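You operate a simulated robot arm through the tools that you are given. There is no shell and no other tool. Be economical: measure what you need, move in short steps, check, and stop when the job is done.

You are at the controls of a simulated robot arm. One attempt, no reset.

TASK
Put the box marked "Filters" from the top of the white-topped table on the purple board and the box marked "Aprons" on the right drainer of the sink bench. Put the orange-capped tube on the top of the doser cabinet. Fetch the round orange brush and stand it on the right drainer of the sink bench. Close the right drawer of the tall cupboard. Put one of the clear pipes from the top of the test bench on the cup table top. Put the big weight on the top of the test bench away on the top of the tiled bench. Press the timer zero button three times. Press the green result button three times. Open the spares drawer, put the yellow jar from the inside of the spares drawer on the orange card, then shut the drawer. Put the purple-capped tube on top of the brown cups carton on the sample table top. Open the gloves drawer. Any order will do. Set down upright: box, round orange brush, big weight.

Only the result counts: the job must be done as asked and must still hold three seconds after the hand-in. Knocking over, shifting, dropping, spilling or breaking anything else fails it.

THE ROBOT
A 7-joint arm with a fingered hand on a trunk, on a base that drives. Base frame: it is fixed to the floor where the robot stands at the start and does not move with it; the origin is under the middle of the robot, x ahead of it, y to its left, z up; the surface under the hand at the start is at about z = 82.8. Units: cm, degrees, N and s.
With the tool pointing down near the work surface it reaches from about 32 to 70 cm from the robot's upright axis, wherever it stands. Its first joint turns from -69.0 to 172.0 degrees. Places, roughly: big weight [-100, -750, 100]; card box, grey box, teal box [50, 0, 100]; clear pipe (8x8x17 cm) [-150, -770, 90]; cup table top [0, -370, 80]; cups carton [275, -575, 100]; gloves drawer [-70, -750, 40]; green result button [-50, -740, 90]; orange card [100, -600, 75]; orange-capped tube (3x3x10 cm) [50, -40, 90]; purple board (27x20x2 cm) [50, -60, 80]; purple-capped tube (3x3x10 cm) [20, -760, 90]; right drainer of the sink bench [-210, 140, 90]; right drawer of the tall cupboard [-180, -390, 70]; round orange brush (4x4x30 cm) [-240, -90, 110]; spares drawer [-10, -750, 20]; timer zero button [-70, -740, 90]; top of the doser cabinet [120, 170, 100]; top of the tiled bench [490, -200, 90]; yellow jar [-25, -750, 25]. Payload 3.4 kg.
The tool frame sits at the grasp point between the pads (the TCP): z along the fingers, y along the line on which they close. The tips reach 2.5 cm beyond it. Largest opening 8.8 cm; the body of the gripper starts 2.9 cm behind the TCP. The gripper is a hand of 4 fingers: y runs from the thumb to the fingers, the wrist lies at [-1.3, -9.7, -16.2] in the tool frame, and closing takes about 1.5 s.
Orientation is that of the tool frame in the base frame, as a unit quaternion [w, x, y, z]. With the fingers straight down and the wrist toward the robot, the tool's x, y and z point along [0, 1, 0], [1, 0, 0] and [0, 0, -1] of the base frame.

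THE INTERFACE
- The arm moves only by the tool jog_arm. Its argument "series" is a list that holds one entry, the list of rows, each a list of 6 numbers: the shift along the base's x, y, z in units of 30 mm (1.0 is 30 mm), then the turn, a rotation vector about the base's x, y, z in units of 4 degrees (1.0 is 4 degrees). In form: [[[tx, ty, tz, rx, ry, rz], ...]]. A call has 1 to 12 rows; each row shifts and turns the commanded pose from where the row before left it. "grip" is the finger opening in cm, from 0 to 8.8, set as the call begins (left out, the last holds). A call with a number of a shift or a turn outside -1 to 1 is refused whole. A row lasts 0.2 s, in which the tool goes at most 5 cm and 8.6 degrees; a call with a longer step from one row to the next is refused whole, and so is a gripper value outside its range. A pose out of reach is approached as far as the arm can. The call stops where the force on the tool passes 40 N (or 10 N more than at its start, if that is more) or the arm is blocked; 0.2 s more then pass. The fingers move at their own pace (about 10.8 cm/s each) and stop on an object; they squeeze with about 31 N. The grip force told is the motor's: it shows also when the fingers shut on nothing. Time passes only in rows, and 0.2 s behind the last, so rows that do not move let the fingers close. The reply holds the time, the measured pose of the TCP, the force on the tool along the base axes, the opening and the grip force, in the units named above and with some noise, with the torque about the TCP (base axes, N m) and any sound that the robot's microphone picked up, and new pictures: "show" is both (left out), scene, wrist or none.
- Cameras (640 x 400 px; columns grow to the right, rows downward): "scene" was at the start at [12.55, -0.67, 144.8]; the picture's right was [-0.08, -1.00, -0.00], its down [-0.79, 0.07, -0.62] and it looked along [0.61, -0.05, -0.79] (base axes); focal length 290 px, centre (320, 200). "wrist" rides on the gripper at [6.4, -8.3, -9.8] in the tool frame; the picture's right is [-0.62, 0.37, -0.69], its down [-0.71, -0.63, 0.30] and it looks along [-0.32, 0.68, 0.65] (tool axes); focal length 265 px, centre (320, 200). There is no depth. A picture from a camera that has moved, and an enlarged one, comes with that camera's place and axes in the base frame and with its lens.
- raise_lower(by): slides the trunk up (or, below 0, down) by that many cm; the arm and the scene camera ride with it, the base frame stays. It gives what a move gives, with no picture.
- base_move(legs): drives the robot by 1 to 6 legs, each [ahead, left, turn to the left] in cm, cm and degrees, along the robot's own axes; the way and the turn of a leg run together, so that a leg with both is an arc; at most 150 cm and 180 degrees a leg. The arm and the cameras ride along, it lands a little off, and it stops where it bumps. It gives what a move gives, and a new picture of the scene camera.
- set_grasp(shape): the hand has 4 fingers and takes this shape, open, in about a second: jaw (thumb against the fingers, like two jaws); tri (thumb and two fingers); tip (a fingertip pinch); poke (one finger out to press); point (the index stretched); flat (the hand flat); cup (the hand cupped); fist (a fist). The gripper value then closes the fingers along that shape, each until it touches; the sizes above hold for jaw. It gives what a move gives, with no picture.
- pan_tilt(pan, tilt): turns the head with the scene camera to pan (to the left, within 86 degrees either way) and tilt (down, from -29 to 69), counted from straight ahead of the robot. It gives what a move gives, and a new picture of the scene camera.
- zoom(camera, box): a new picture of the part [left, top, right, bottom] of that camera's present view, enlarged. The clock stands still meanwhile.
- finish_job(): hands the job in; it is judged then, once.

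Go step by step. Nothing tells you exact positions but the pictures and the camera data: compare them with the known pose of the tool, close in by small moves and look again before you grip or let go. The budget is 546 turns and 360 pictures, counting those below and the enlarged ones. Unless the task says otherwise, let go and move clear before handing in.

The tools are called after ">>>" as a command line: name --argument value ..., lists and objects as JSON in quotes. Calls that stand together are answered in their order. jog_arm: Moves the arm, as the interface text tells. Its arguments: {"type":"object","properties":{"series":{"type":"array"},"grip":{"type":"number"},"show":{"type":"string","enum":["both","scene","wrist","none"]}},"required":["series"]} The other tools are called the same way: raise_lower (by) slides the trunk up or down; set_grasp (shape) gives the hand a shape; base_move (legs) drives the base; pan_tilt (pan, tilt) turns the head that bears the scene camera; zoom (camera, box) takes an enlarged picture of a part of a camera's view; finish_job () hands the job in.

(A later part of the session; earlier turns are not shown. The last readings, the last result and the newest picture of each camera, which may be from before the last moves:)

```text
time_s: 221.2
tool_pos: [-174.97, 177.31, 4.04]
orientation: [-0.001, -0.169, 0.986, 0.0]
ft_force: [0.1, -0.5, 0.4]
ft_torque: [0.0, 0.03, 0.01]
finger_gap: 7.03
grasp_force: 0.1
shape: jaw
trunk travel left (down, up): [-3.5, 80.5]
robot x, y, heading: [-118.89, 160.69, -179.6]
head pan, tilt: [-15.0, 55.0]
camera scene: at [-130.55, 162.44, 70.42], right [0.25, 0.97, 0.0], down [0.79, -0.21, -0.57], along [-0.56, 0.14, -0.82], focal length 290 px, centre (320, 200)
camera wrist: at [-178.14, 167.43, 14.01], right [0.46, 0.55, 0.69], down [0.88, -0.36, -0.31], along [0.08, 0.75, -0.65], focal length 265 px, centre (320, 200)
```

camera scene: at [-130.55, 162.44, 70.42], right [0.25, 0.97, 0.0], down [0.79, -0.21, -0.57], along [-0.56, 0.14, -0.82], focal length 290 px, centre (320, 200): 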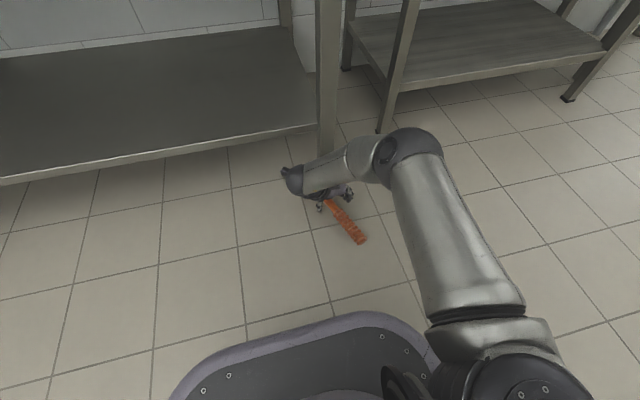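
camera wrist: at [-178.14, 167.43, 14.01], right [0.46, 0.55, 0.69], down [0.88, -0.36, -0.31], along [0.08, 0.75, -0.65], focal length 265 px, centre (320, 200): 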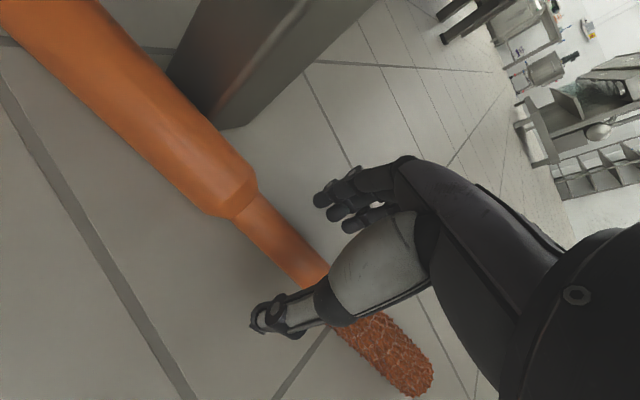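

>>> jog_arm --series '[[[0, 0, -0.15, 0, 0, 0], [0, 0, -0.12, 0, 0, 0], [0, 0, 0, 0, 0, 0]]]' --show "none"

>>> jog_arm --series '[[[0, 0, 0, 0, 0, 0], [0, 0, 0, 0, 0, 0], [0, 0, 0, 0, 0, 0], [0, 0, 0, 0, 0, 0], [0, 0, 0, 0, 0, 0], [0, 0, 0, 0, 0, 0], [0, 0, 0, 0, 0, 0], [0, 0, 0, 0, 0, 0], [0, 0, 0, 0, 0, 0]]]' --grip 0 --show "wrist"

```text
time_s: 222.0
tool_pos: [-174.82, 177.42, 3.23]
orientation: [0.0, -0.169, 0.986, 0.0]
ft_force: [-0.2, -0.7, -0.5]
ft_torque: [0.01, -0.01, 0.04]
finger_gap: 7.02
grasp_force: 0.1
shape: jaw
trunk travel left (down, up): [-3.5, 80.5]
robot x, y, heading: [-118.63, 160.81, -179.4]
head pan, tilt: [-15.0, 55.0]
```

```text
time_s: 224.0
tool_pos: [-174.95, 177.28, 3.31]
orientation: [0.001, -0.169, 0.986, 0.001]
ft_force: [1.0, -0.4, -0.4]
ft_torque: [0.01, -0.02, 0.1]
finger_gap: 1.53
grasp_force: 31.0
shape: jaw
trunk travel left (down, up): [-3.5, 80.5]
robot x, y, heading: [-118.6, 160.64, -179.4]
head pan, tilt: [-15.0, 55.0]
camera wrist: at [-178.12, 167.44, 13.21], right [0.46, 0.55, 0.69], down [0.88, -0.36, -0.3], along [0.08, 0.75, -0.65], focal length 265 px, centre (320, 200)
```

wrist: 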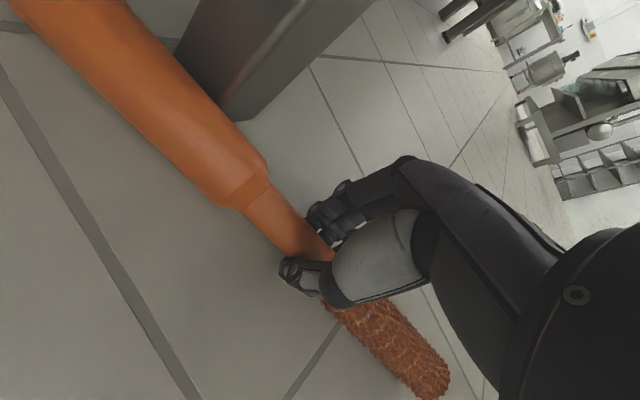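

The gap reading is ambiguous; I lift slightly to check that it's held.

>>> jog_arm --series '[[[0, 0, 0.5, 0, 0, 0], [0, 0, 0.5, 0, 0, 0], [0, 0, 0.5, 0, 0, 0], [0, 0, 0.5, 0, 0, 0], [0, 0, 0, 0, 0, 0]]]'

```text
time_s: 225.2
tool_pos: [-175.0, 177.32, 9.26]
orientation: [-0.001, -0.169, 0.986, 0.0]
ft_force: [0.3, -1.3, -1.5]
ft_torque: [0.01, -0.03, 0.11]
finger_gap: 1.54
grasp_force: 30.9
shape: jaw
trunk travel left (down, up): [-3.5, 80.5]
robot x, y, heading: [-119.03, 160.45, -179.5]
head pan, tilt: [-15.0, 55.0]
camera scene: at [-130.56, 162.44, 70.41], right [0.25, 0.97, 0.0], down [0.79, -0.21, -0.57], along [-0.56, 0.14, -0.82], focal length 290 px, centre (320, 200)
camera wrist: at [-178.17, 167.42, 19.22], right [0.46, 0.55, 0.69], down [0.88, -0.36, -0.31], along [0.08, 0.75, -0.65], focal length 265 px, centre (320, 200)
```

scene: 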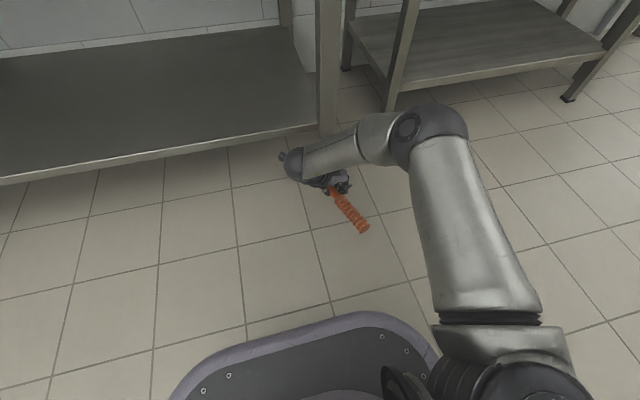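
wrist: 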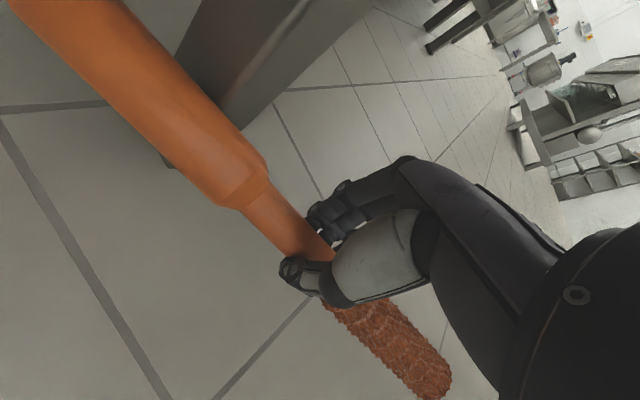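

Brush is held. Back off the base at low height, then raise the trunk.

>>> base_move --legs '[[-40, 0, 0]]'

>>> raise_lower --by 40

>>> raise_lower --by 40

```text
time_s: 227.7
tool_pos: [-135.08, 177.75, 9.3]
orientation: [0.0, -0.17, 0.985, -0.001]
ft_force: [0.7, 0.7, -2.1]
ft_torque: [-0.02, 0.0, 0.02]
finger_gap: 1.5
grasp_force: 30.9
shape: jaw
trunk travel left (down, up): [-3.5, 80.5]
robot x, y, heading: [-78.94, 161.29, -179.3]
head pan, tilt: [-15.0, 55.0]
camera scene: at [-90.69, 162.79, 70.41], right [0.25, 0.97, 0.0], down [0.79, -0.2, -0.57], along [-0.56, 0.14, -0.82], focal length 290 px, centre (320, 200)
```

scene: 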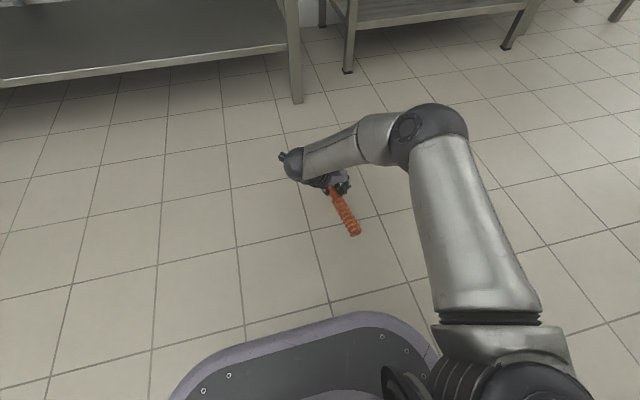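

```text
time_s: 231.5
tool_pos: [-135.25, 177.6, 49.24]
orientation: [0.0, -0.169, 0.986, 0.0]
ft_force: [0.5, -0.6, -0.5]
ft_torque: [0.03, -0.04, -0.03]
finger_gap: 1.49
grasp_force: 30.9
shape: jaw
trunk travel left (down, up): [-43.5, 40.5]
robot x, y, heading: [-78.95, 160.81, -179.5]
head pan, tilt: [-15.0, 55.0]
```

```text
time_s: 235.4
tool_pos: [-135.16, 177.61, 89.29]
orientation: [0.0, -0.169, 0.986, 0.0]
ft_force: [0.0, 0.0, -2.1]
ft_torque: [-0.02, -0.02, -0.02]
finger_gap: 1.51
grasp_force: 31.2
shape: jaw
trunk travel left (down, up): [-83.5, 0.5]
robot x, y, heading: [-78.64, 161.18, -179.4]
head pan, tilt: [-15.0, 55.0]
```

Now lift and rotate the brush to vertical (bristles down).

>>> jog_arm --series '[[[0, 0, 0.9, 0, 0, 0], [0, 0, 0.9, 0, 0, 0], [0, 0, 0.9, 0, 0, 0], [0, -0.3, 0.9, -0.353, 1, 0], [0, -0.3, 0.9, -0.353, 1, 0], [0, -0.3, 0.9, -0.353, 1, 0], [0, -0.3, 0.9, -0.353, 1, 0], [0, -0.3, 0.9, -0.353, 1, 0], [0, -0.3, 0.9, -0.353, 1, 0], [0, -0.3, 0.9, -0.353, 1, 0], [0, -0.3, 0, -0.353, 1, 0], [0, -0.3, 0, -0.353, 1, 0]]]' --show "none"

>>> jog_arm --series '[[[0, 0, 0, -0.353, 1, 0], [0, 0, 0, -0.353, 1, 0], [0, 0, 0, -0.353, 1, 0], [0, 0, 0, -0.353, 1, 0], [0, 0, 0, -0.353, 1, 0], [0, 0, 0, -0.353, 1, 0], [0, 0, 0, -0.353, 1, 0], [0, 0, 0, -0.353, 1, 0], [0, 0, 0, -0.353, 1, 0], [0, 0, 0, -0.353, 1, 0], [0, 0, 0, -0.353, 1, 0], [0, 0, 0, -0.353, 1, 0]]]' --show "none"

>>> jog_arm --series '[[[0, 0, 0, -0.08, 0.22, 0], [0, 0, 0, 0, 0, -1], [0, 0, 0, 0, 0, -1], [0, 0, 0, 0, 0, -1], [0, 0, 0, 0, 0, -1], [0, 0, 0, 0, 0, -0.85], [0, 0, 0, 0, 0, 0]]]'

```text
time_s: 238.0
tool_pos: [-135.08, 169.53, 116.39]
orientation: [-0.323, -0.16, 0.931, -0.055]
ft_force: [0.5, -0.2, -1.3]
ft_torque: [0.04, -0.03, -0.01]
finger_gap: 1.52
grasp_force: 30.8
shape: jaw
trunk travel left (down, up): [-83.5, 0.5]
robot x, y, heading: [-78.91, 161.68, -179.4]
head pan, tilt: [-15.0, 55.0]
```

```text
time_s: 240.6
tool_pos: [-135.19, 169.58, 116.31]
orientation: [-0.692, -0.121, 0.702, -0.118]
ft_force: [0.1, 0.1, -1.3]
ft_torque: [0.01, 0.0, -0.01]
finger_gap: 1.52
grasp_force: 30.6
shape: jaw
trunk travel left (down, up): [-83.5, 0.5]
robot x, y, heading: [-78.64, 160.93, -179.1]
head pan, tilt: [-15.0, 55.0]
```

```text
time_s: 242.2
tool_pos: [-135.3, 169.52, 116.2]
orientation: [-0.707, -0.001, 0.707, 0.0]
ft_force: [-0.6, 0.5, -1.0]
ft_torque: [-0.04, -0.02, 0.0]
finger_gap: 1.51
grasp_force: 31.3
shape: jaw
trunk travel left (down, up): [-83.5, 0.5]
robot x, y, heading: [-78.87, 161.18, -179.3]
head pan, tilt: [-15.0, 55.0]
camera scene: at [-90.69, 162.82, 150.42], right [0.25, 0.97, 0.0], down [0.79, -0.2, -0.57], along [-0.56, 0.14, -0.82], focal length 290 px, centre (320, 200)
camera wrist: at [-125.21, 161.22, 122.75], right [0.69, 0.37, -0.62], down [-0.3, -0.63, -0.72], along [-0.65, 0.68, -0.32], focal length 265 px, centre (320, 200)
```

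scene: 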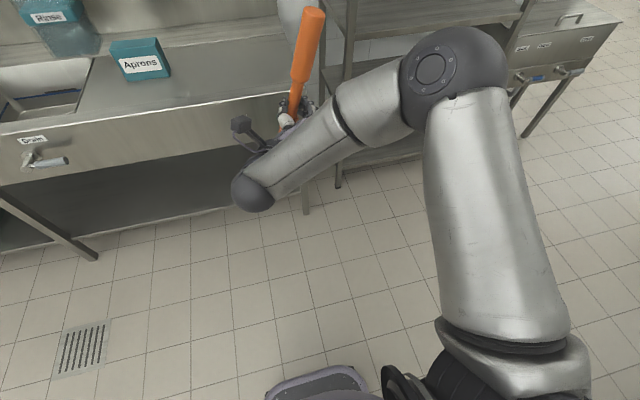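
wrist: 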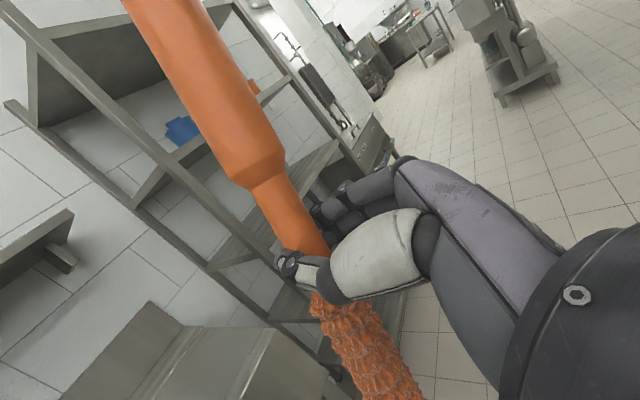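

The brush leans about 8° sideways; I correct with a roll and re-check.

>>> jog_arm --series '[[[0, 0, 0, 1, 0, 0], [0, 0, 0, 1, 0, 0], [0, 0, 0, 0, 0, 0]]]'

```text
time_s: 243.0
tool_pos: [-135.1, 169.6, 116.3]
orientation: [0.706, 0.05, -0.705, -0.05]
ft_force: [0.7, -0.8, -1.1]
ft_torque: [-0.01, -0.05, 0.01]
finger_gap: 1.5
grasp_force: 31.1
shape: jaw
trunk travel left (down, up): [-83.5, 0.5]
robot x, y, heading: [-78.87, 161.13, -179.2]
head pan, tilt: [-15.0, 55.0]
camera scene: at [-90.7, 162.81, 150.41], right [0.25, 0.97, 0.0], down [0.79, -0.2, -0.57], along [-0.56, 0.14, -0.82], focal length 290 px, centre (320, 200)
camera wrist: at [-125.22, 160.42, 121.55], right [0.69, 0.45, -0.56], down [-0.31, -0.52, -0.8], along [-0.65, 0.72, -0.22], focal length 265 px, centre (320, 200)
```

scene: 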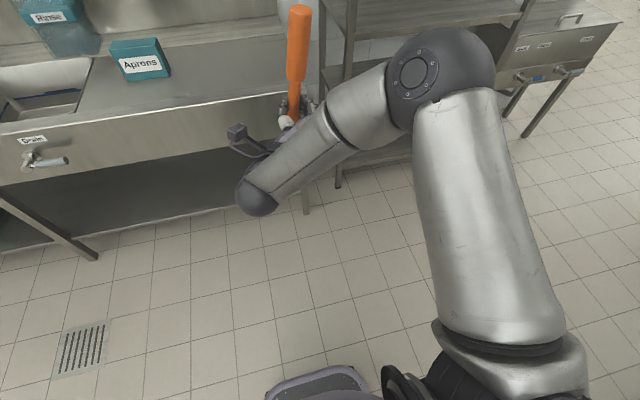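
wrist: 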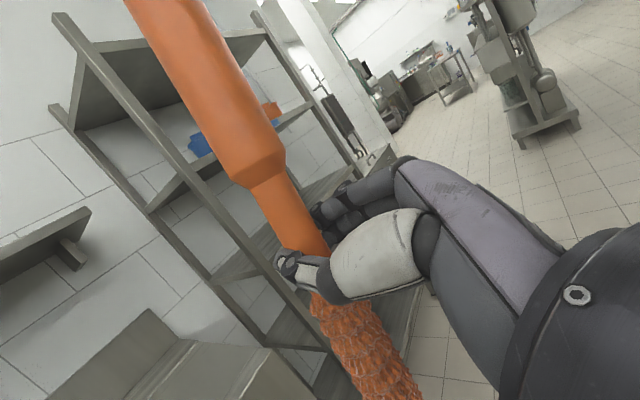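

Geometry shows the brush is turned 16.5° about the approach axis in the grip; I add the remaining roll.

>>> jog_arm --series '[[[0, 0, 0, 1, 0, 0], [0, 0, 0, 1, 0, 0], [0, 0, 0, 0.1, 0, 0], [0, 0, 0, 0, 0, 0]]]'

```text
time_s: 244.0
tool_pos: [-135.18, 169.46, 116.32]
orientation: [-0.7, -0.101, 0.7, 0.102]
ft_force: [0.2, 0.0, -0.8]
ft_torque: [-0.01, -0.05, 0.02]
finger_gap: 1.49
grasp_force: 31.3
shape: jaw
trunk travel left (down, up): [-83.5, 0.5]
robot x, y, heading: [-79.11, 160.91, -179.6]
head pan, tilt: [-15.0, 55.0]
camera scene: at [-90.7, 162.79, 150.41], right [0.25, 0.97, 0.0], down [0.79, -0.2, -0.57], along [-0.56, 0.14, -0.82], focal length 290 px, centre (320, 200)
camera wrist: at [-125.21, 159.73, 120.15], right [0.69, 0.53, -0.49], down [-0.3, -0.4, -0.86], along [-0.65, 0.75, -0.12], focal length 265 px, centre (320, 200)
```

scene: 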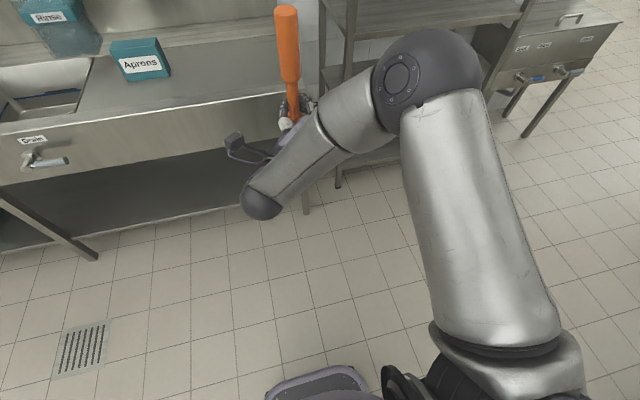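
wrist: 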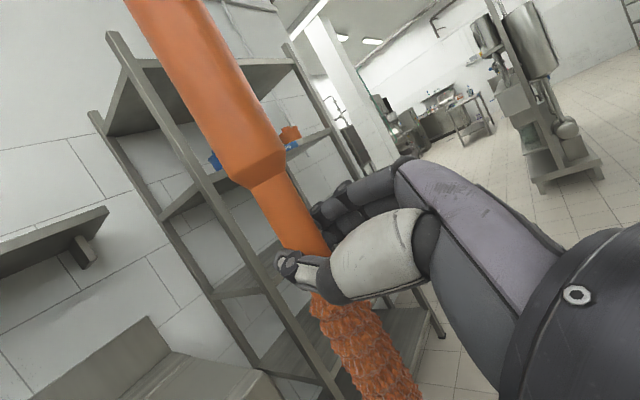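

The brush is vertical now. Drive to the drainer.

>>> base_move --legs '[[45, 12, 0]]'

>>> pan_tilt --pan 0 --tilt 40

```text
time_s: 246.7
tool_pos: [-179.56, 156.92, 116.17]
orientation: [0.7, 0.104, -0.699, -0.101]
ft_force: [1.0, 0.6, -1.7]
ft_torque: [-0.01, 0.0, 0.03]
finger_gap: 1.5
grasp_force: 31.0
shape: jaw
trunk travel left (down, up): [-83.5, 0.5]
robot x, y, heading: [-123.08, 148.57, -179.3]
head pan, tilt: [-15.0, 55.0]
camera scene: at [-135.18, 150.31, 150.41], right [0.25, 0.97, 0.0], down [0.79, -0.2, -0.57], along [-0.56, 0.14, -0.82], focal length 290 px, centre (320, 200)
```

scene: 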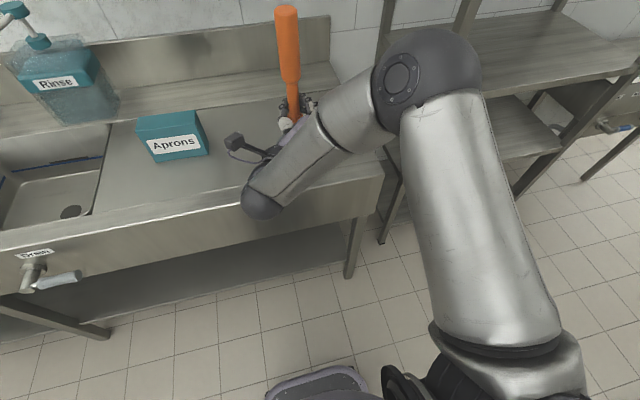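

```text
time_s: 247.5
tool_pos: [-179.6, 156.76, 116.2]
orientation: [0.7, 0.103, -0.7, -0.1]
ft_force: [-0.3, 0.6, -1.1]
ft_torque: [-0.01, -0.02, -0.01]
finger_gap: 1.48
grasp_force: 30.9
shape: jaw
trunk travel left (down, up): [-83.5, 0.5]
robot x, y, heading: [-122.91, 148.61, -179.5]
head pan, tilt: [0.0, 40.0]
camera scene: at [-136.66, 148.45, 152.48], right [-0.01, 1.0, 0.0], down [0.64, 0.01, -0.77], along [-0.77, -0.01, -0.64], focal length 290 px, centre (320, 200)
```

scene: 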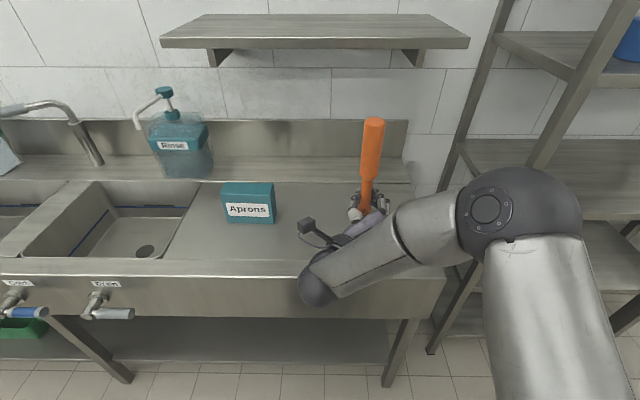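

>>> base_move --legs '[[17, 0, 0]]'

>>> jog_arm --series '[[[0, 0, -0.7, 0, 0, 0], [0, 0, -0.7, 0, 0, 0], [0, 0, -0.7, 0, 0, 0], [0, 0, -0.7, 0, 0, 0], [0, 0, -0.6, 0, 0, 0], [0, 0, -0.4, 0, 0, 0], [0, 0, 0, 0, 0, 0]]]'

```text
time_s: 249.0
tool_pos: [-196.73, 156.7, 116.3]
orientation: [-0.7, -0.103, 0.7, 0.101]
ft_force: [-0.3, -0.6, -0.7]
ft_torque: [0.01, 0.03, 0.0]
finger_gap: 1.5
grasp_force: 31.4
shape: jaw
trunk travel left (down, up): [-83.5, 0.5]
robot x, y, heading: [-140.21, 148.57, -179.3]
head pan, tilt: [0.0, 40.0]
camera scene: at [-153.73, 148.2, 152.48], right [-0.01, 1.0, 0.0], down [0.64, 0.01, -0.77], along [-0.77, -0.01, -0.64], focal length 290 px, centre (320, 200)
```

scene: 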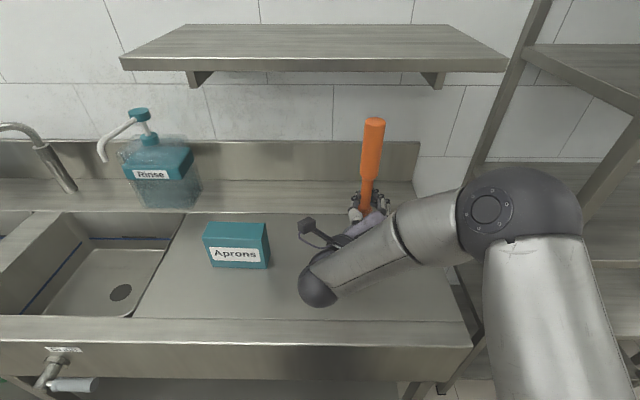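

```text
time_s: 250.6
tool_pos: [-196.6, 156.64, 104.89]
orientation: [0.7, 0.103, -0.699, -0.1]
ft_force: [-0.7, -0.1, -0.5]
ft_torque: [0.04, -0.02, 0.0]
finger_gap: 1.51
grasp_force: 30.9
shape: jaw
trunk travel left (down, up): [-83.5, 0.5]
robot x, y, heading: [-140.46, 148.33, -179.5]
head pan, tilt: [0.0, 40.0]
camera scene: at [-153.7, 148.2, 152.48], right [-0.01, 1.0, 0.0], down [0.64, 0.01, -0.77], along [-0.77, -0.01, -0.64], focal length 290 px, centre (320, 200)
camera wrist: at [-186.64, 146.93, 108.71], right [0.69, 0.53, -0.49], down [-0.3, -0.4, -0.86], along [-0.66, 0.75, -0.12], focal length 265 px, centre (320, 200)
```

scene: 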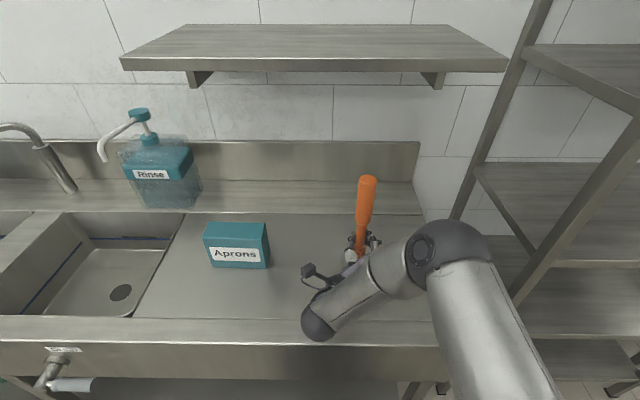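
wrist: 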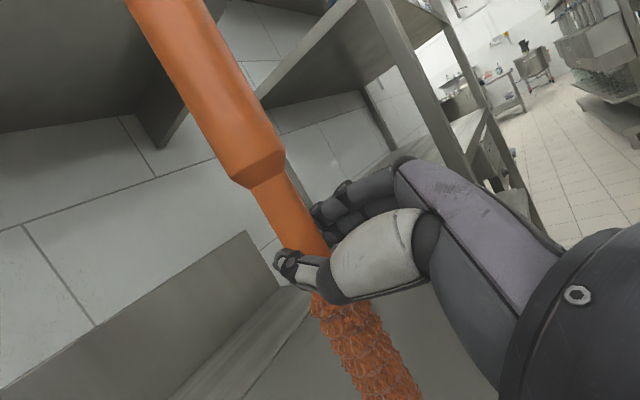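

>>> jog_arm --series '[[[0, 0, -0.25, 0, 0, 0], [0, 0, -0.2, 0, 0, 0], [0, 0, -0.1, 0, 0, 0], [0, 0, 0, 0, 0, 0]]]' --show "none"

>>> jog_arm --series '[[[0, 0, -0.1, 0, 0, 0], [0, 0, -0.08, 0, 0, 0], [0, 0, 0, 0, 0, 0]]]' --show "none"

>>> jog_arm --series '[[[0, 0, -0.07, 0, 0, 0], [0, 0, -0.07, 0, 0, 0], [0, 0, 0, 0, 0, 0]]]' --show "none"

```text
time_s: 251.6
tool_pos: [-196.51, 156.74, 103.08]
orientation: [-0.7, -0.104, 0.7, 0.1]
ft_force: [0.0, -0.2, -0.2]
ft_torque: [-0.01, 0.0, 0.0]
finger_gap: 1.5
grasp_force: 31.1
shape: jaw
trunk travel left (down, up): [-83.5, 0.5]
robot x, y, heading: [-140.39, 148.36, -179.0]
head pan, tilt: [0.0, 40.0]
```

```text
time_s: 252.4
tool_pos: [-196.75, 156.51, 102.75]
orientation: [0.7, 0.102, -0.699, -0.1]
ft_force: [0.4, -0.1, -1.0]
ft_torque: [0.01, -0.06, 0.05]
finger_gap: 1.49
grasp_force: 30.7
shape: jaw
trunk travel left (down, up): [-83.5, 0.5]
robot x, y, heading: [-140.54, 148.82, -179.4]
head pan, tilt: [0.0, 40.0]
```

```text
time_s: 253.2
tool_pos: [-196.66, 156.66, 102.28]
orientation: [0.7, 0.103, -0.699, -0.101]
ft_force: [0.9, 0.2, -0.5]
ft_torque: [-0.03, -0.05, 0.01]
finger_gap: 1.52
grasp_force: 30.9
shape: jaw
trunk travel left (down, up): [-83.5, 0.5]
robot x, y, heading: [-140.51, 148.24, -179.3]
head pan, tilt: [0.0, 40.0]
```

>>> jog_arm --series '[[[0, 0, -0.07, 0, 0, 0], [0, 0, -0.07, 0, 0, 0], [0, 0, 0, 0, 0, 0]]]' --show "none"

>>> jog_arm --series '[[[0, 0, -0.07, 0, 0, 0], [0, 0, -0.07, 0, 0, 0], [0, 0, 0, 0, 0, 0]]]' --show "scene"

```text
time_s: 254.0
tool_pos: [-196.63, 156.61, 101.78]
orientation: [0.7, 0.104, -0.699, -0.1]
ft_force: [-0.6, -0.2, -1.0]
ft_torque: [-0.02, -0.02, -0.05]
finger_gap: 1.48
grasp_force: 30.5
shape: jaw
trunk travel left (down, up): [-83.5, 0.5]
robot x, y, heading: [-140.17, 148.62, -179.0]
head pan, tilt: [0.0, 40.0]
```

```text
time_s: 254.8
tool_pos: [-196.7, 156.7, 101.72]
orientation: [0.702, 0.102, -0.698, -0.1]
ft_force: [-1.3, 0.3, 10.8]
ft_torque: [0.11, 0.15, -0.05]
finger_gap: 1.48
grasp_force: 30.8
shape: jaw
trunk travel left (down, up): [-83.5, 0.5]
robot x, y, heading: [-140.16, 148.31, -179.3]
head pan, tilt: [0.0, 40.0]
camera scene: at [-153.51, 148.18, 152.52], right [-0.01, 1.0, 0.0], down [0.64, 0.01, -0.77], along [-0.77, -0.01, -0.64], focal length 290 px, centre (320, 200)
```

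scene: 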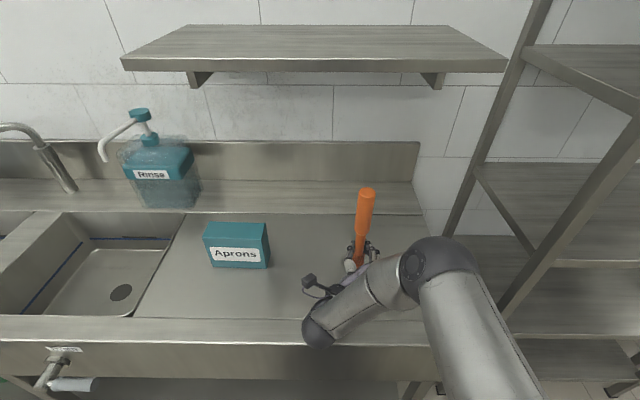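

Contact. Relieve, release slowly, then withdraw straight back.

>>> jog_arm --series '[[[0, 0, 0.05, 0, 0, 0], [0, 0, 0, 0, 0, 0]]]' --show "none"

>>> jog_arm --series '[[[0, 0, 0, 0, 0, 0], [0, 0, 0, 0, 0, 0], [0, 0, 0, 0, 0, 0]]]' --grip 3 --show "wrist"

>>> jog_arm --series '[[[0, 0, 0, 0, 0, 0], [0, 0, 0, 0, 0, 0], [0, 0, 0, 0, 0, 0], [0, 0, 0, 0, 0, 0]]]' --grip 8

```text
time_s: 255.4
tool_pos: [-196.54, 156.58, 101.59]
orientation: [0.701, 0.102, -0.699, -0.1]
ft_force: [-0.6, 0.3, 9.4]
ft_torque: [0.13, 0.22, 0.0]
finger_gap: 1.49
grasp_force: 32.1
shape: jaw
trunk travel left (down, up): [-83.5, 0.5]
robot x, y, heading: [-140.24, 148.2, -179.2]
head pan, tilt: [0.0, 40.0]
```

```text
time_s: 256.2
tool_pos: [-196.61, 156.68, 101.57]
orientation: [0.7, 0.103, -0.699, -0.101]
ft_force: [0.5, 0.1, 0.4]
ft_torque: [-0.02, 0.01, 0.02]
finger_gap: 2.98
grasp_force: 0.0
shape: jaw
trunk travel left (down, up): [-83.5, 0.5]
robot x, y, heading: [-140.33, 148.65, -179.3]
head pan, tilt: [0.0, 40.0]
camera wrist: at [-186.65, 146.93, 105.44], right [0.69, 0.53, -0.49], down [-0.3, -0.4, -0.86], along [-0.66, 0.75, -0.12], focal length 265 px, centre (320, 200)
```

wrist: 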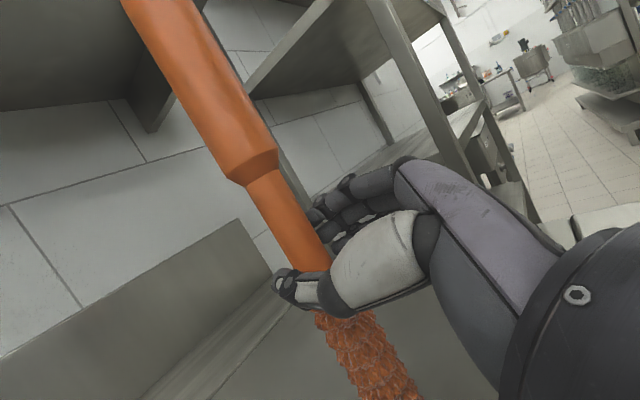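

```text
time_s: 257.2
tool_pos: [-196.65, 156.66, 101.56]
orientation: [0.701, 0.103, -0.699, -0.101]
ft_force: [0.0, -0.6, 0.3]
ft_torque: [0.01, -0.02, 0.0]
finger_gap: 7.99
grasp_force: 0.0
shape: jaw
trunk travel left (down, up): [-83.5, 0.5]
robot x, y, heading: [-140.32, 148.32, -178.9]
head pan, tilt: [0.0, 40.0]
camera scene: at [-153.69, 148.2, 152.49], right [-0.01, 1.0, 0.0], down [0.64, 0.01, -0.77], along [-0.77, -0.01, -0.64], focal length 290 px, centre (320, 200)
camera wrist: at [-186.68, 146.94, 105.47], right [0.69, 0.53, -0.49], down [-0.3, -0.4, -0.86], along [-0.66, 0.75, -0.12], focal length 265 px, centre (320, 200)
```

scene: 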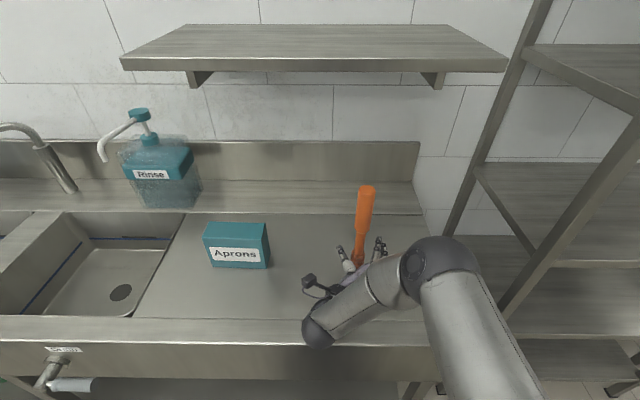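
wrist: 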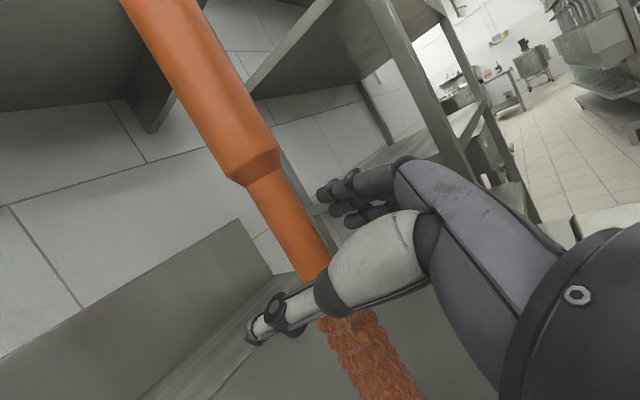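

The brush stands by itself. Withdraw.

>>> jog_arm --series '[[[0.3, 0, 0, 0, 0, 0], [0.5, 0, 0, 0, 0, 0], [0.7, 0, 0, 0, 0, 0], [0.8, 0, 0, 0, 0, 0], [0.8, 0, 0, 0, 0, 0], [0.8, 0, 0, 0, 0, 0], [0, 0, 0, 0, 0, 0]]]' --show "none"

>>> base_move --legs '[[-40, 0, 0]]'

```text
time_s: 258.8
tool_pos: [-184.97, 156.81, 101.56]
orientation: [0.7, 0.103, -0.699, -0.1]
ft_force: [-0.3, 0.7, 0.3]
ft_torque: [-0.02, -0.04, 0.02]
finger_gap: 8.02
grasp_force: 0.0
shape: jaw
trunk travel left (down, up): [-83.5, 0.5]
robot x, y, heading: [-140.11, 148.26, -179.1]
head pan, tilt: [0.0, 40.0]
```

```text
time_s: 261.3
tool_pos: [-144.62, 157.19, 101.67]
orientation: [0.7, 0.103, -0.699, -0.1]
ft_force: [-0.3, 0.5, -1.3]
ft_torque: [0.0, 0.0, -0.01]
finger_gap: 8.0
grasp_force: 0.1
shape: jaw
trunk travel left (down, up): [-83.5, 0.5]
robot x, y, heading: [-99.96, 148.89, -179.0]
head pan, tilt: [0.0, 40.0]
camera scene: at [-113.33, 148.75, 152.49], right [-0.02, 1.0, 0.0], down [0.64, 0.01, -0.77], along [-0.77, -0.01, -0.64], focal length 290 px, centre (320, 200)
```

scene: 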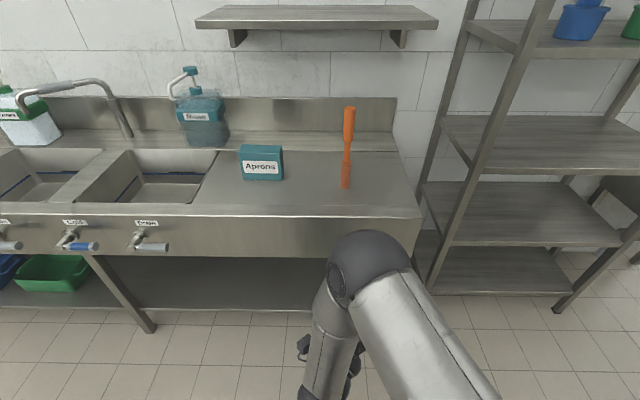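

All good. Now to the tall cupboard. I turn to face along the aisle and look.

>>> base_move --legs '[[0, 0, 90], [100, -15, 0]]'

>>> pan_tilt --pan 0 --tilt 20

```text
time_s: 270.3
tool_pos: [-124.12, 4.67, 101.74]
orientation: [0.569, 0.564, -0.427, 0.419]
ft_force: [-0.9, -0.2, -0.1]
ft_torque: [-0.02, 0.04, 0.0]
finger_gap: 8.0
grasp_force: 0.0
shape: jaw
trunk travel left (down, up): [-83.5, 0.5]
robot x, y, heading: [-114.89, 49.0, -89.9]
head pan, tilt: [0.0, 40.0]
camera scene: at [-115.09, 35.8, 152.48], right [-1.0, 0.0, 0.0], down [0.0, 0.64, -0.77], along [0.0, -0.77, -0.64], focal length 290 px, centre (320, 200)
```

scene: 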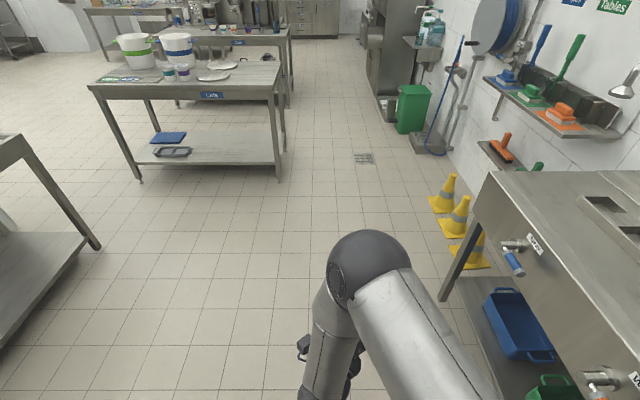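

```text
time_s: 271.1
tool_pos: [-124.19, 4.68, 101.65]
orientation: [0.569, 0.564, -0.427, 0.42]
ft_force: [-0.1, 0.3, 0.7]
ft_torque: [0.0, -0.01, 0.01]
finger_gap: 7.97
grasp_force: 0.0
shape: jaw
trunk travel left (down, up): [-83.5, 0.5]
robot x, y, heading: [-115.02, 49.56, -90.3]
head pan, tilt: [0.0, 20.0]
camera scene: at [-115.09, 35.01, 155.62], right [-1.0, 0.0, 0.0], down [0.0, 0.34, -0.94], along [0.0, -0.94, -0.34], focal length 290 px, centre (320, 200)
```

scene: 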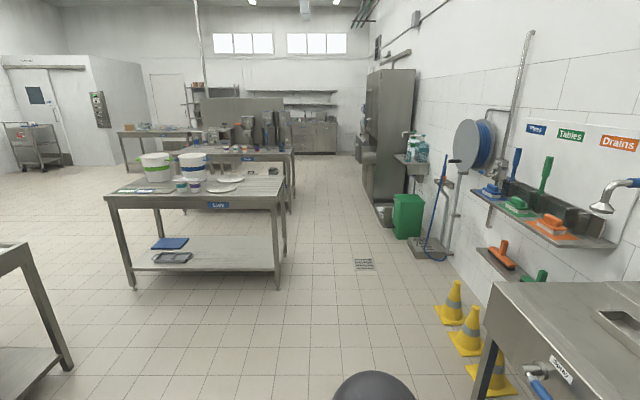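

>>> base_move --legs '[[100, -17, 0], [130, 0, 0], [60, 0, 0]]'

>>> pan_tilt --pan -25 --tilt 25

```text
time_s: 285.4
tool_pos: [-139.47, -284.2, 101.58]
orientation: [0.567, 0.567, -0.424, 0.422]
ft_force: [0.3, 0.1, 0.0]
ft_torque: [0.01, -0.01, 0.01]
finger_gap: 7.96
grasp_force: 0.0
shape: jaw
trunk travel left (down, up): [-83.5, 0.5]
robot x, y, heading: [-130.93, -239.66, -89.3]
head pan, tilt: [0.0, 20.0]
camera scene: at [-130.85, -253.89, 155.62], right [-1.0, -0.01, 0.0], down [0.0, 0.34, -0.94], along [0.01, -0.94, -0.34], focal length 290 px, centre (320, 200)
```

scene: 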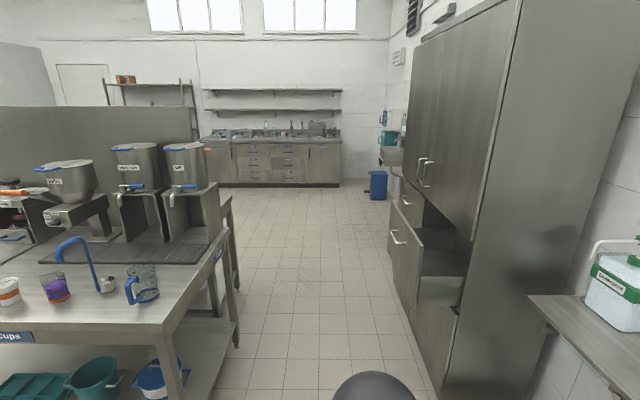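

```text
time_s: 286.3
tool_pos: [-139.51, -284.22, 101.53]
orientation: [0.566, 0.567, -0.424, 0.423]
ft_force: [0.1, 0.3, -0.3]
ft_torque: [0.0, -0.01, 0.0]
finger_gap: 7.97
grasp_force: 0.1
shape: jaw
trunk travel left (down, up): [-83.5, 0.5]
robot x, y, heading: [-131.07, -239.71, -89.7]
head pan, tilt: [-25.0, 25.0]
camera scene: at [-134.74, -252.94, 154.82], right [-0.91, 0.41, 0.0], down [0.17, 0.38, -0.91], along [-0.37, -0.83, -0.42], focal length 290 px, centre (320, 200)
```

scene: 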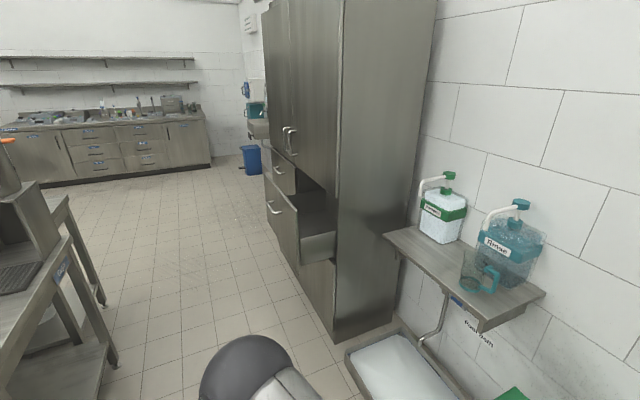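

The open drawer front is around x≈-178, y≈-375 to -425. I drive alongside and turn to face the cupboard.

>>> base_move --legs '[[130, 15, 0], [25, 0, 0], [0, 0, -90]]'

>>> pan_tilt --pan 0 --tilt 45

```text
time_s: 298.1
tool_pos: [-159.05, -384.48, 101.56]
orientation: [-0.699, -0.097, 0.7, 0.105]
ft_force: [0.2, -0.3, -0.1]
ft_torque: [-0.01, -0.02, -0.01]
finger_gap: 7.98
grasp_force: 0.0
shape: jaw
trunk travel left (down, up): [-83.5, 0.5]
robot x, y, heading: [-114.51, -393.46, 179.9]
head pan, tilt: [-25.0, 25.0]
camera scene: at [-127.75, -389.57, 154.82], right [0.43, 0.91, 0.0], down [0.38, -0.18, -0.91], along [-0.82, 0.39, -0.42], focal length 290 px, centre (320, 200)
```

scene: 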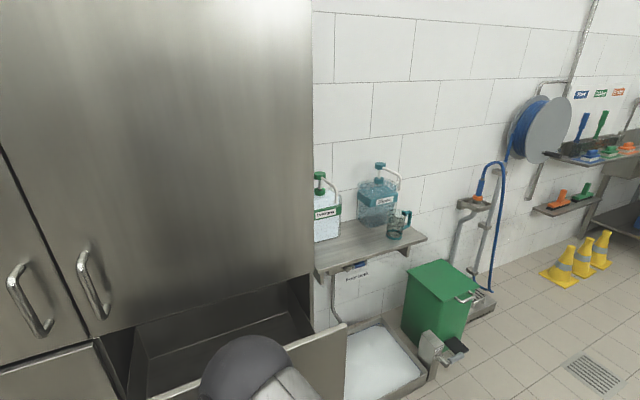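

```text
time_s: 299.0
tool_pos: [-159.01, -384.38, 101.57]
orientation: [-0.699, -0.096, 0.701, 0.105]
ft_force: [-0.3, -0.1, -0.4]
ft_torque: [0.02, 0.03, 0.01]
finger_gap: 7.99
grasp_force: 0.0
shape: jaw
trunk travel left (down, up): [-83.5, 0.5]
robot x, y, heading: [-114.35, -393.63, 180.0]
head pan, tilt: [0.0, 45.0]
camera scene: at [-127.55, -393.45, 151.76], right [0.0, 1.0, 0.0], down [0.71, 0.0, -0.71], along [-0.71, 0.0, -0.71], focal length 290 px, centre (320, 200)
```

scene: 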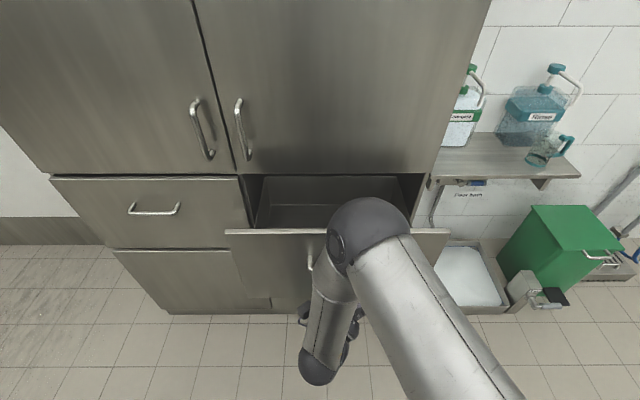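

The right drawer's front is at x≈-174, z≈59–94, y centre≈-389. I lower the trunk, make a fist, and push it in.

>>> raise_lower --by -30

>>> set_grasp --shape "fist"

>>> base_move --legs '[[8, 5, 0]]'

>>> jog_arm --series '[[[0, 0, 0, 0, 0, 0]]]' --show "wrist"

```text
time_s: 302.0
tool_pos: [-159.09, -384.51, 71.52]
orientation: [-0.699, -0.097, 0.7, 0.106]
ft_force: [0.4, -0.5, 0.4]
ft_torque: [-0.01, -0.02, -0.01]
finger_gap: 7.98
grasp_force: 0.0
shape: jaw
trunk travel left (down, up): [-53.5, 30.5]
robot x, y, heading: [-114.39, -393.26, 179.8]
head pan, tilt: [0.0, 45.0]
```

```text
time_s: 302.9
tool_pos: [-158.98, -384.46, 71.62]
orientation: [-0.699, -0.097, 0.701, 0.105]
ft_force: [0.1, 0.0, -0.1]
ft_torque: [0.01, 0.02, 0.01]
finger_gap: 0.0
grasp_force: 0.0
shape: fist
trunk travel left (down, up): [-53.5, 30.5]
robot x, y, heading: [-114.52, -393.87, 179.9]
head pan, tilt: [0.0, 45.0]
```

```text
time_s: 304.1
tool_pos: [-167.02, -389.48, 71.62]
orientation: [-0.699, -0.097, 0.7, 0.107]
ft_force: [-0.3, -0.5, 0.2]
ft_torque: [0.01, 0.03, -0.05]
finger_gap: 0.0
grasp_force: 0.1
shape: fist
trunk travel left (down, up): [-53.5, 30.5]
robot x, y, heading: [-122.39, -398.49, 180.0]
head pan, tilt: [0.0, 45.0]
camera scene: at [-135.52, -398.52, 121.75], right [0.0, 1.0, 0.0], down [0.71, 0.0, -0.71], along [-0.71, 0.0, -0.71], focal length 290 px, centre (320, 200)
```

scene: 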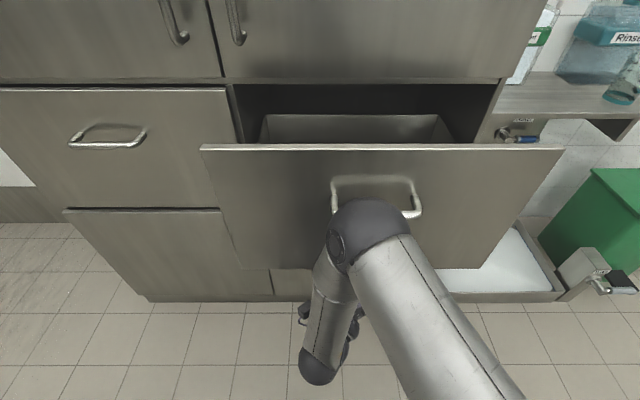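

```text
time_s: 304.4
tool_pos: [-166.91, -389.57, 71.58]
orientation: [-0.699, -0.097, 0.7, 0.106]
ft_force: [0.6, 0.1, -0.1]
ft_torque: [-0.01, -0.02, 0.01]
finger_gap: 0.02
grasp_force: 0.0
shape: fist
trunk travel left (down, up): [-53.5, 30.5]
robot x, y, heading: [-122.23, -398.26, 179.6]
head pan, tilt: [0.0, 45.0]
camera wrist: at [-157.16, -399.37, 75.51], right [0.7, 0.52, -0.49], down [-0.31, -0.4, -0.86], along [-0.64, 0.76, -0.12], focal length 265 px, centre (320, 200)
```

wrist: 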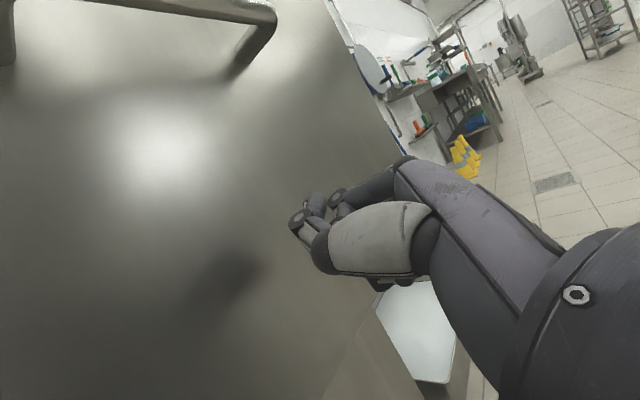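

>>> jog_arm --series '[[[-0.5, 0, 0, 0, 0, 0], [-0.5, 0, 0, 0, 0, 0], [-0.5, 0, 0, 0, 0, 0], [-0.5, 0, 0, 0, 0, 0], [-0.5, 0, 0, 0, 0, 0], [-0.5, 0, 0, 0, 0, 0], [-0.5, 0, 0, 0, 0, 0], [-0.5, 0, 0, 0, 0, 0]]]' --show "scene"

```text
time_s: 306.2
tool_pos: [-179.01, -389.5, 71.64]
orientation: [-0.699, -0.097, 0.7, 0.106]
ft_force: [0.5, 0.5, -0.5]
ft_torque: [0.03, -0.02, 0.01]
finger_gap: 0.0
grasp_force: 0.1
shape: fist
trunk travel left (down, up): [-53.5, 30.5]
robot x, y, heading: [-122.17, -398.48, 180.1]
head pan, tilt: [0.0, 45.0]
camera scene: at [-135.47, -398.46, 121.75], right [0.0, 1.0, 0.0], down [0.71, 0.0, -0.71], along [-0.71, 0.0, -0.71], focal length 290 px, centre (320, 200)
```

scene: 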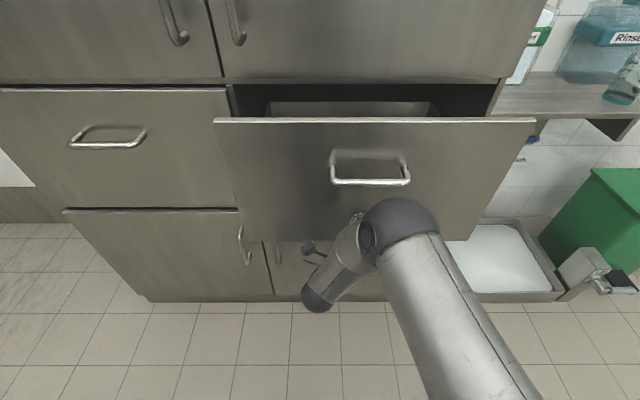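

It slides. Continue pushing.

>>> jog_arm --series '[[[-0.5, 0, 0, 0, 0, 0], [-0.5, 0, 0, 0, 0, 0], [-0.5, 0, 0, 0, 0, 0], [-0.5, 0, 0, 0, 0, 0], [-0.5, 0, 0, 0, 0, 0], [-0.4, 0, 0, 0, 0, 0], [-0.3, 0, 0, 0, 0, 0], [-0.3, 0, 0, 0, 0, 0], [-0.3, 0, 0, 0, 0, 0]]]' --show "scene"

```text
time_s: 308.2
tool_pos: [-190.46, -389.4, 71.53]
orientation: [-0.7, -0.097, 0.7, 0.105]
ft_force: [0.4, -0.4, -0.1]
ft_torque: [-0.03, 0.03, 0.02]
finger_gap: 0.0
grasp_force: 0.1
shape: fist
trunk travel left (down, up): [-53.5, 30.5]
robot x, y, heading: [-122.39, -398.88, 179.6]
head pan, tilt: [0.0, 45.0]
camera scene: at [-135.44, -398.46, 121.76], right [0.0, 1.0, 0.0], down [0.71, 0.0, -0.71], along [-0.71, 0.0, -0.71], focal length 290 px, centre (320, 200)
```

scene: 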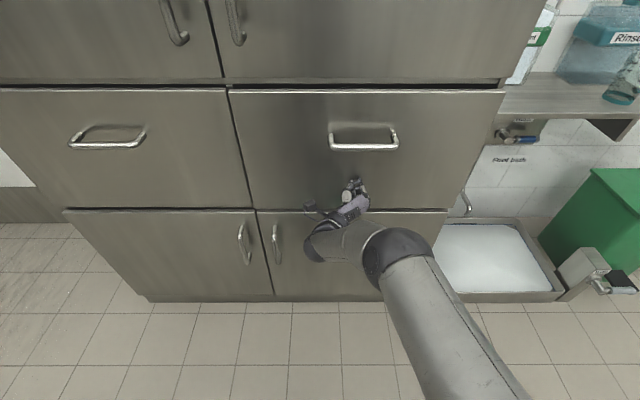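

>>> jog_arm --series '[[[-0.3, 0, 0, 0, 0, 0], [-0.3, 0, 0, 0, 0, 0], [-0.3, 0, 0, 0, 0, 0]]]' --show "none"

>>> zoom --camera "scene" --box '[180, 70, 520, 230]'

```text
time_s: 308.9
tool_pos: [-191.57, -389.84, 71.22]
orientation: [-0.697, -0.096, 0.703, 0.104]
ft_force: [20.8, -2.7, 1.4]
ft_torque: [0.04, 0.36, 0.08]
finger_gap: 8.05
grasp_force: 0.1
shape: fist
trunk travel left (down, up): [-53.5, 30.5]
robot x, y, heading: [-122.29, -398.95, 179.9]
head pan, tilt: [0.0, 45.0]
stopped in row 3: the force on the tool passed its limit at 49 N (the readings are from after the stop); the commanded pose is now the measured one
```

```text
1.88 times, centred on (350, 150) of scene
camera zoom: at [-134.96, -398.52, 121.81], right [0.0, 1.0, 0.0], down [0.7, 0.0, -0.71], along [-0.71, 0.0, -0.7], focal length 546 px, centre (264, 294)
```

zoom: 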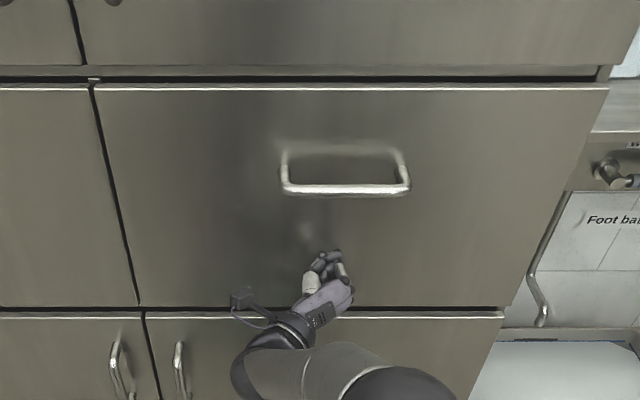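

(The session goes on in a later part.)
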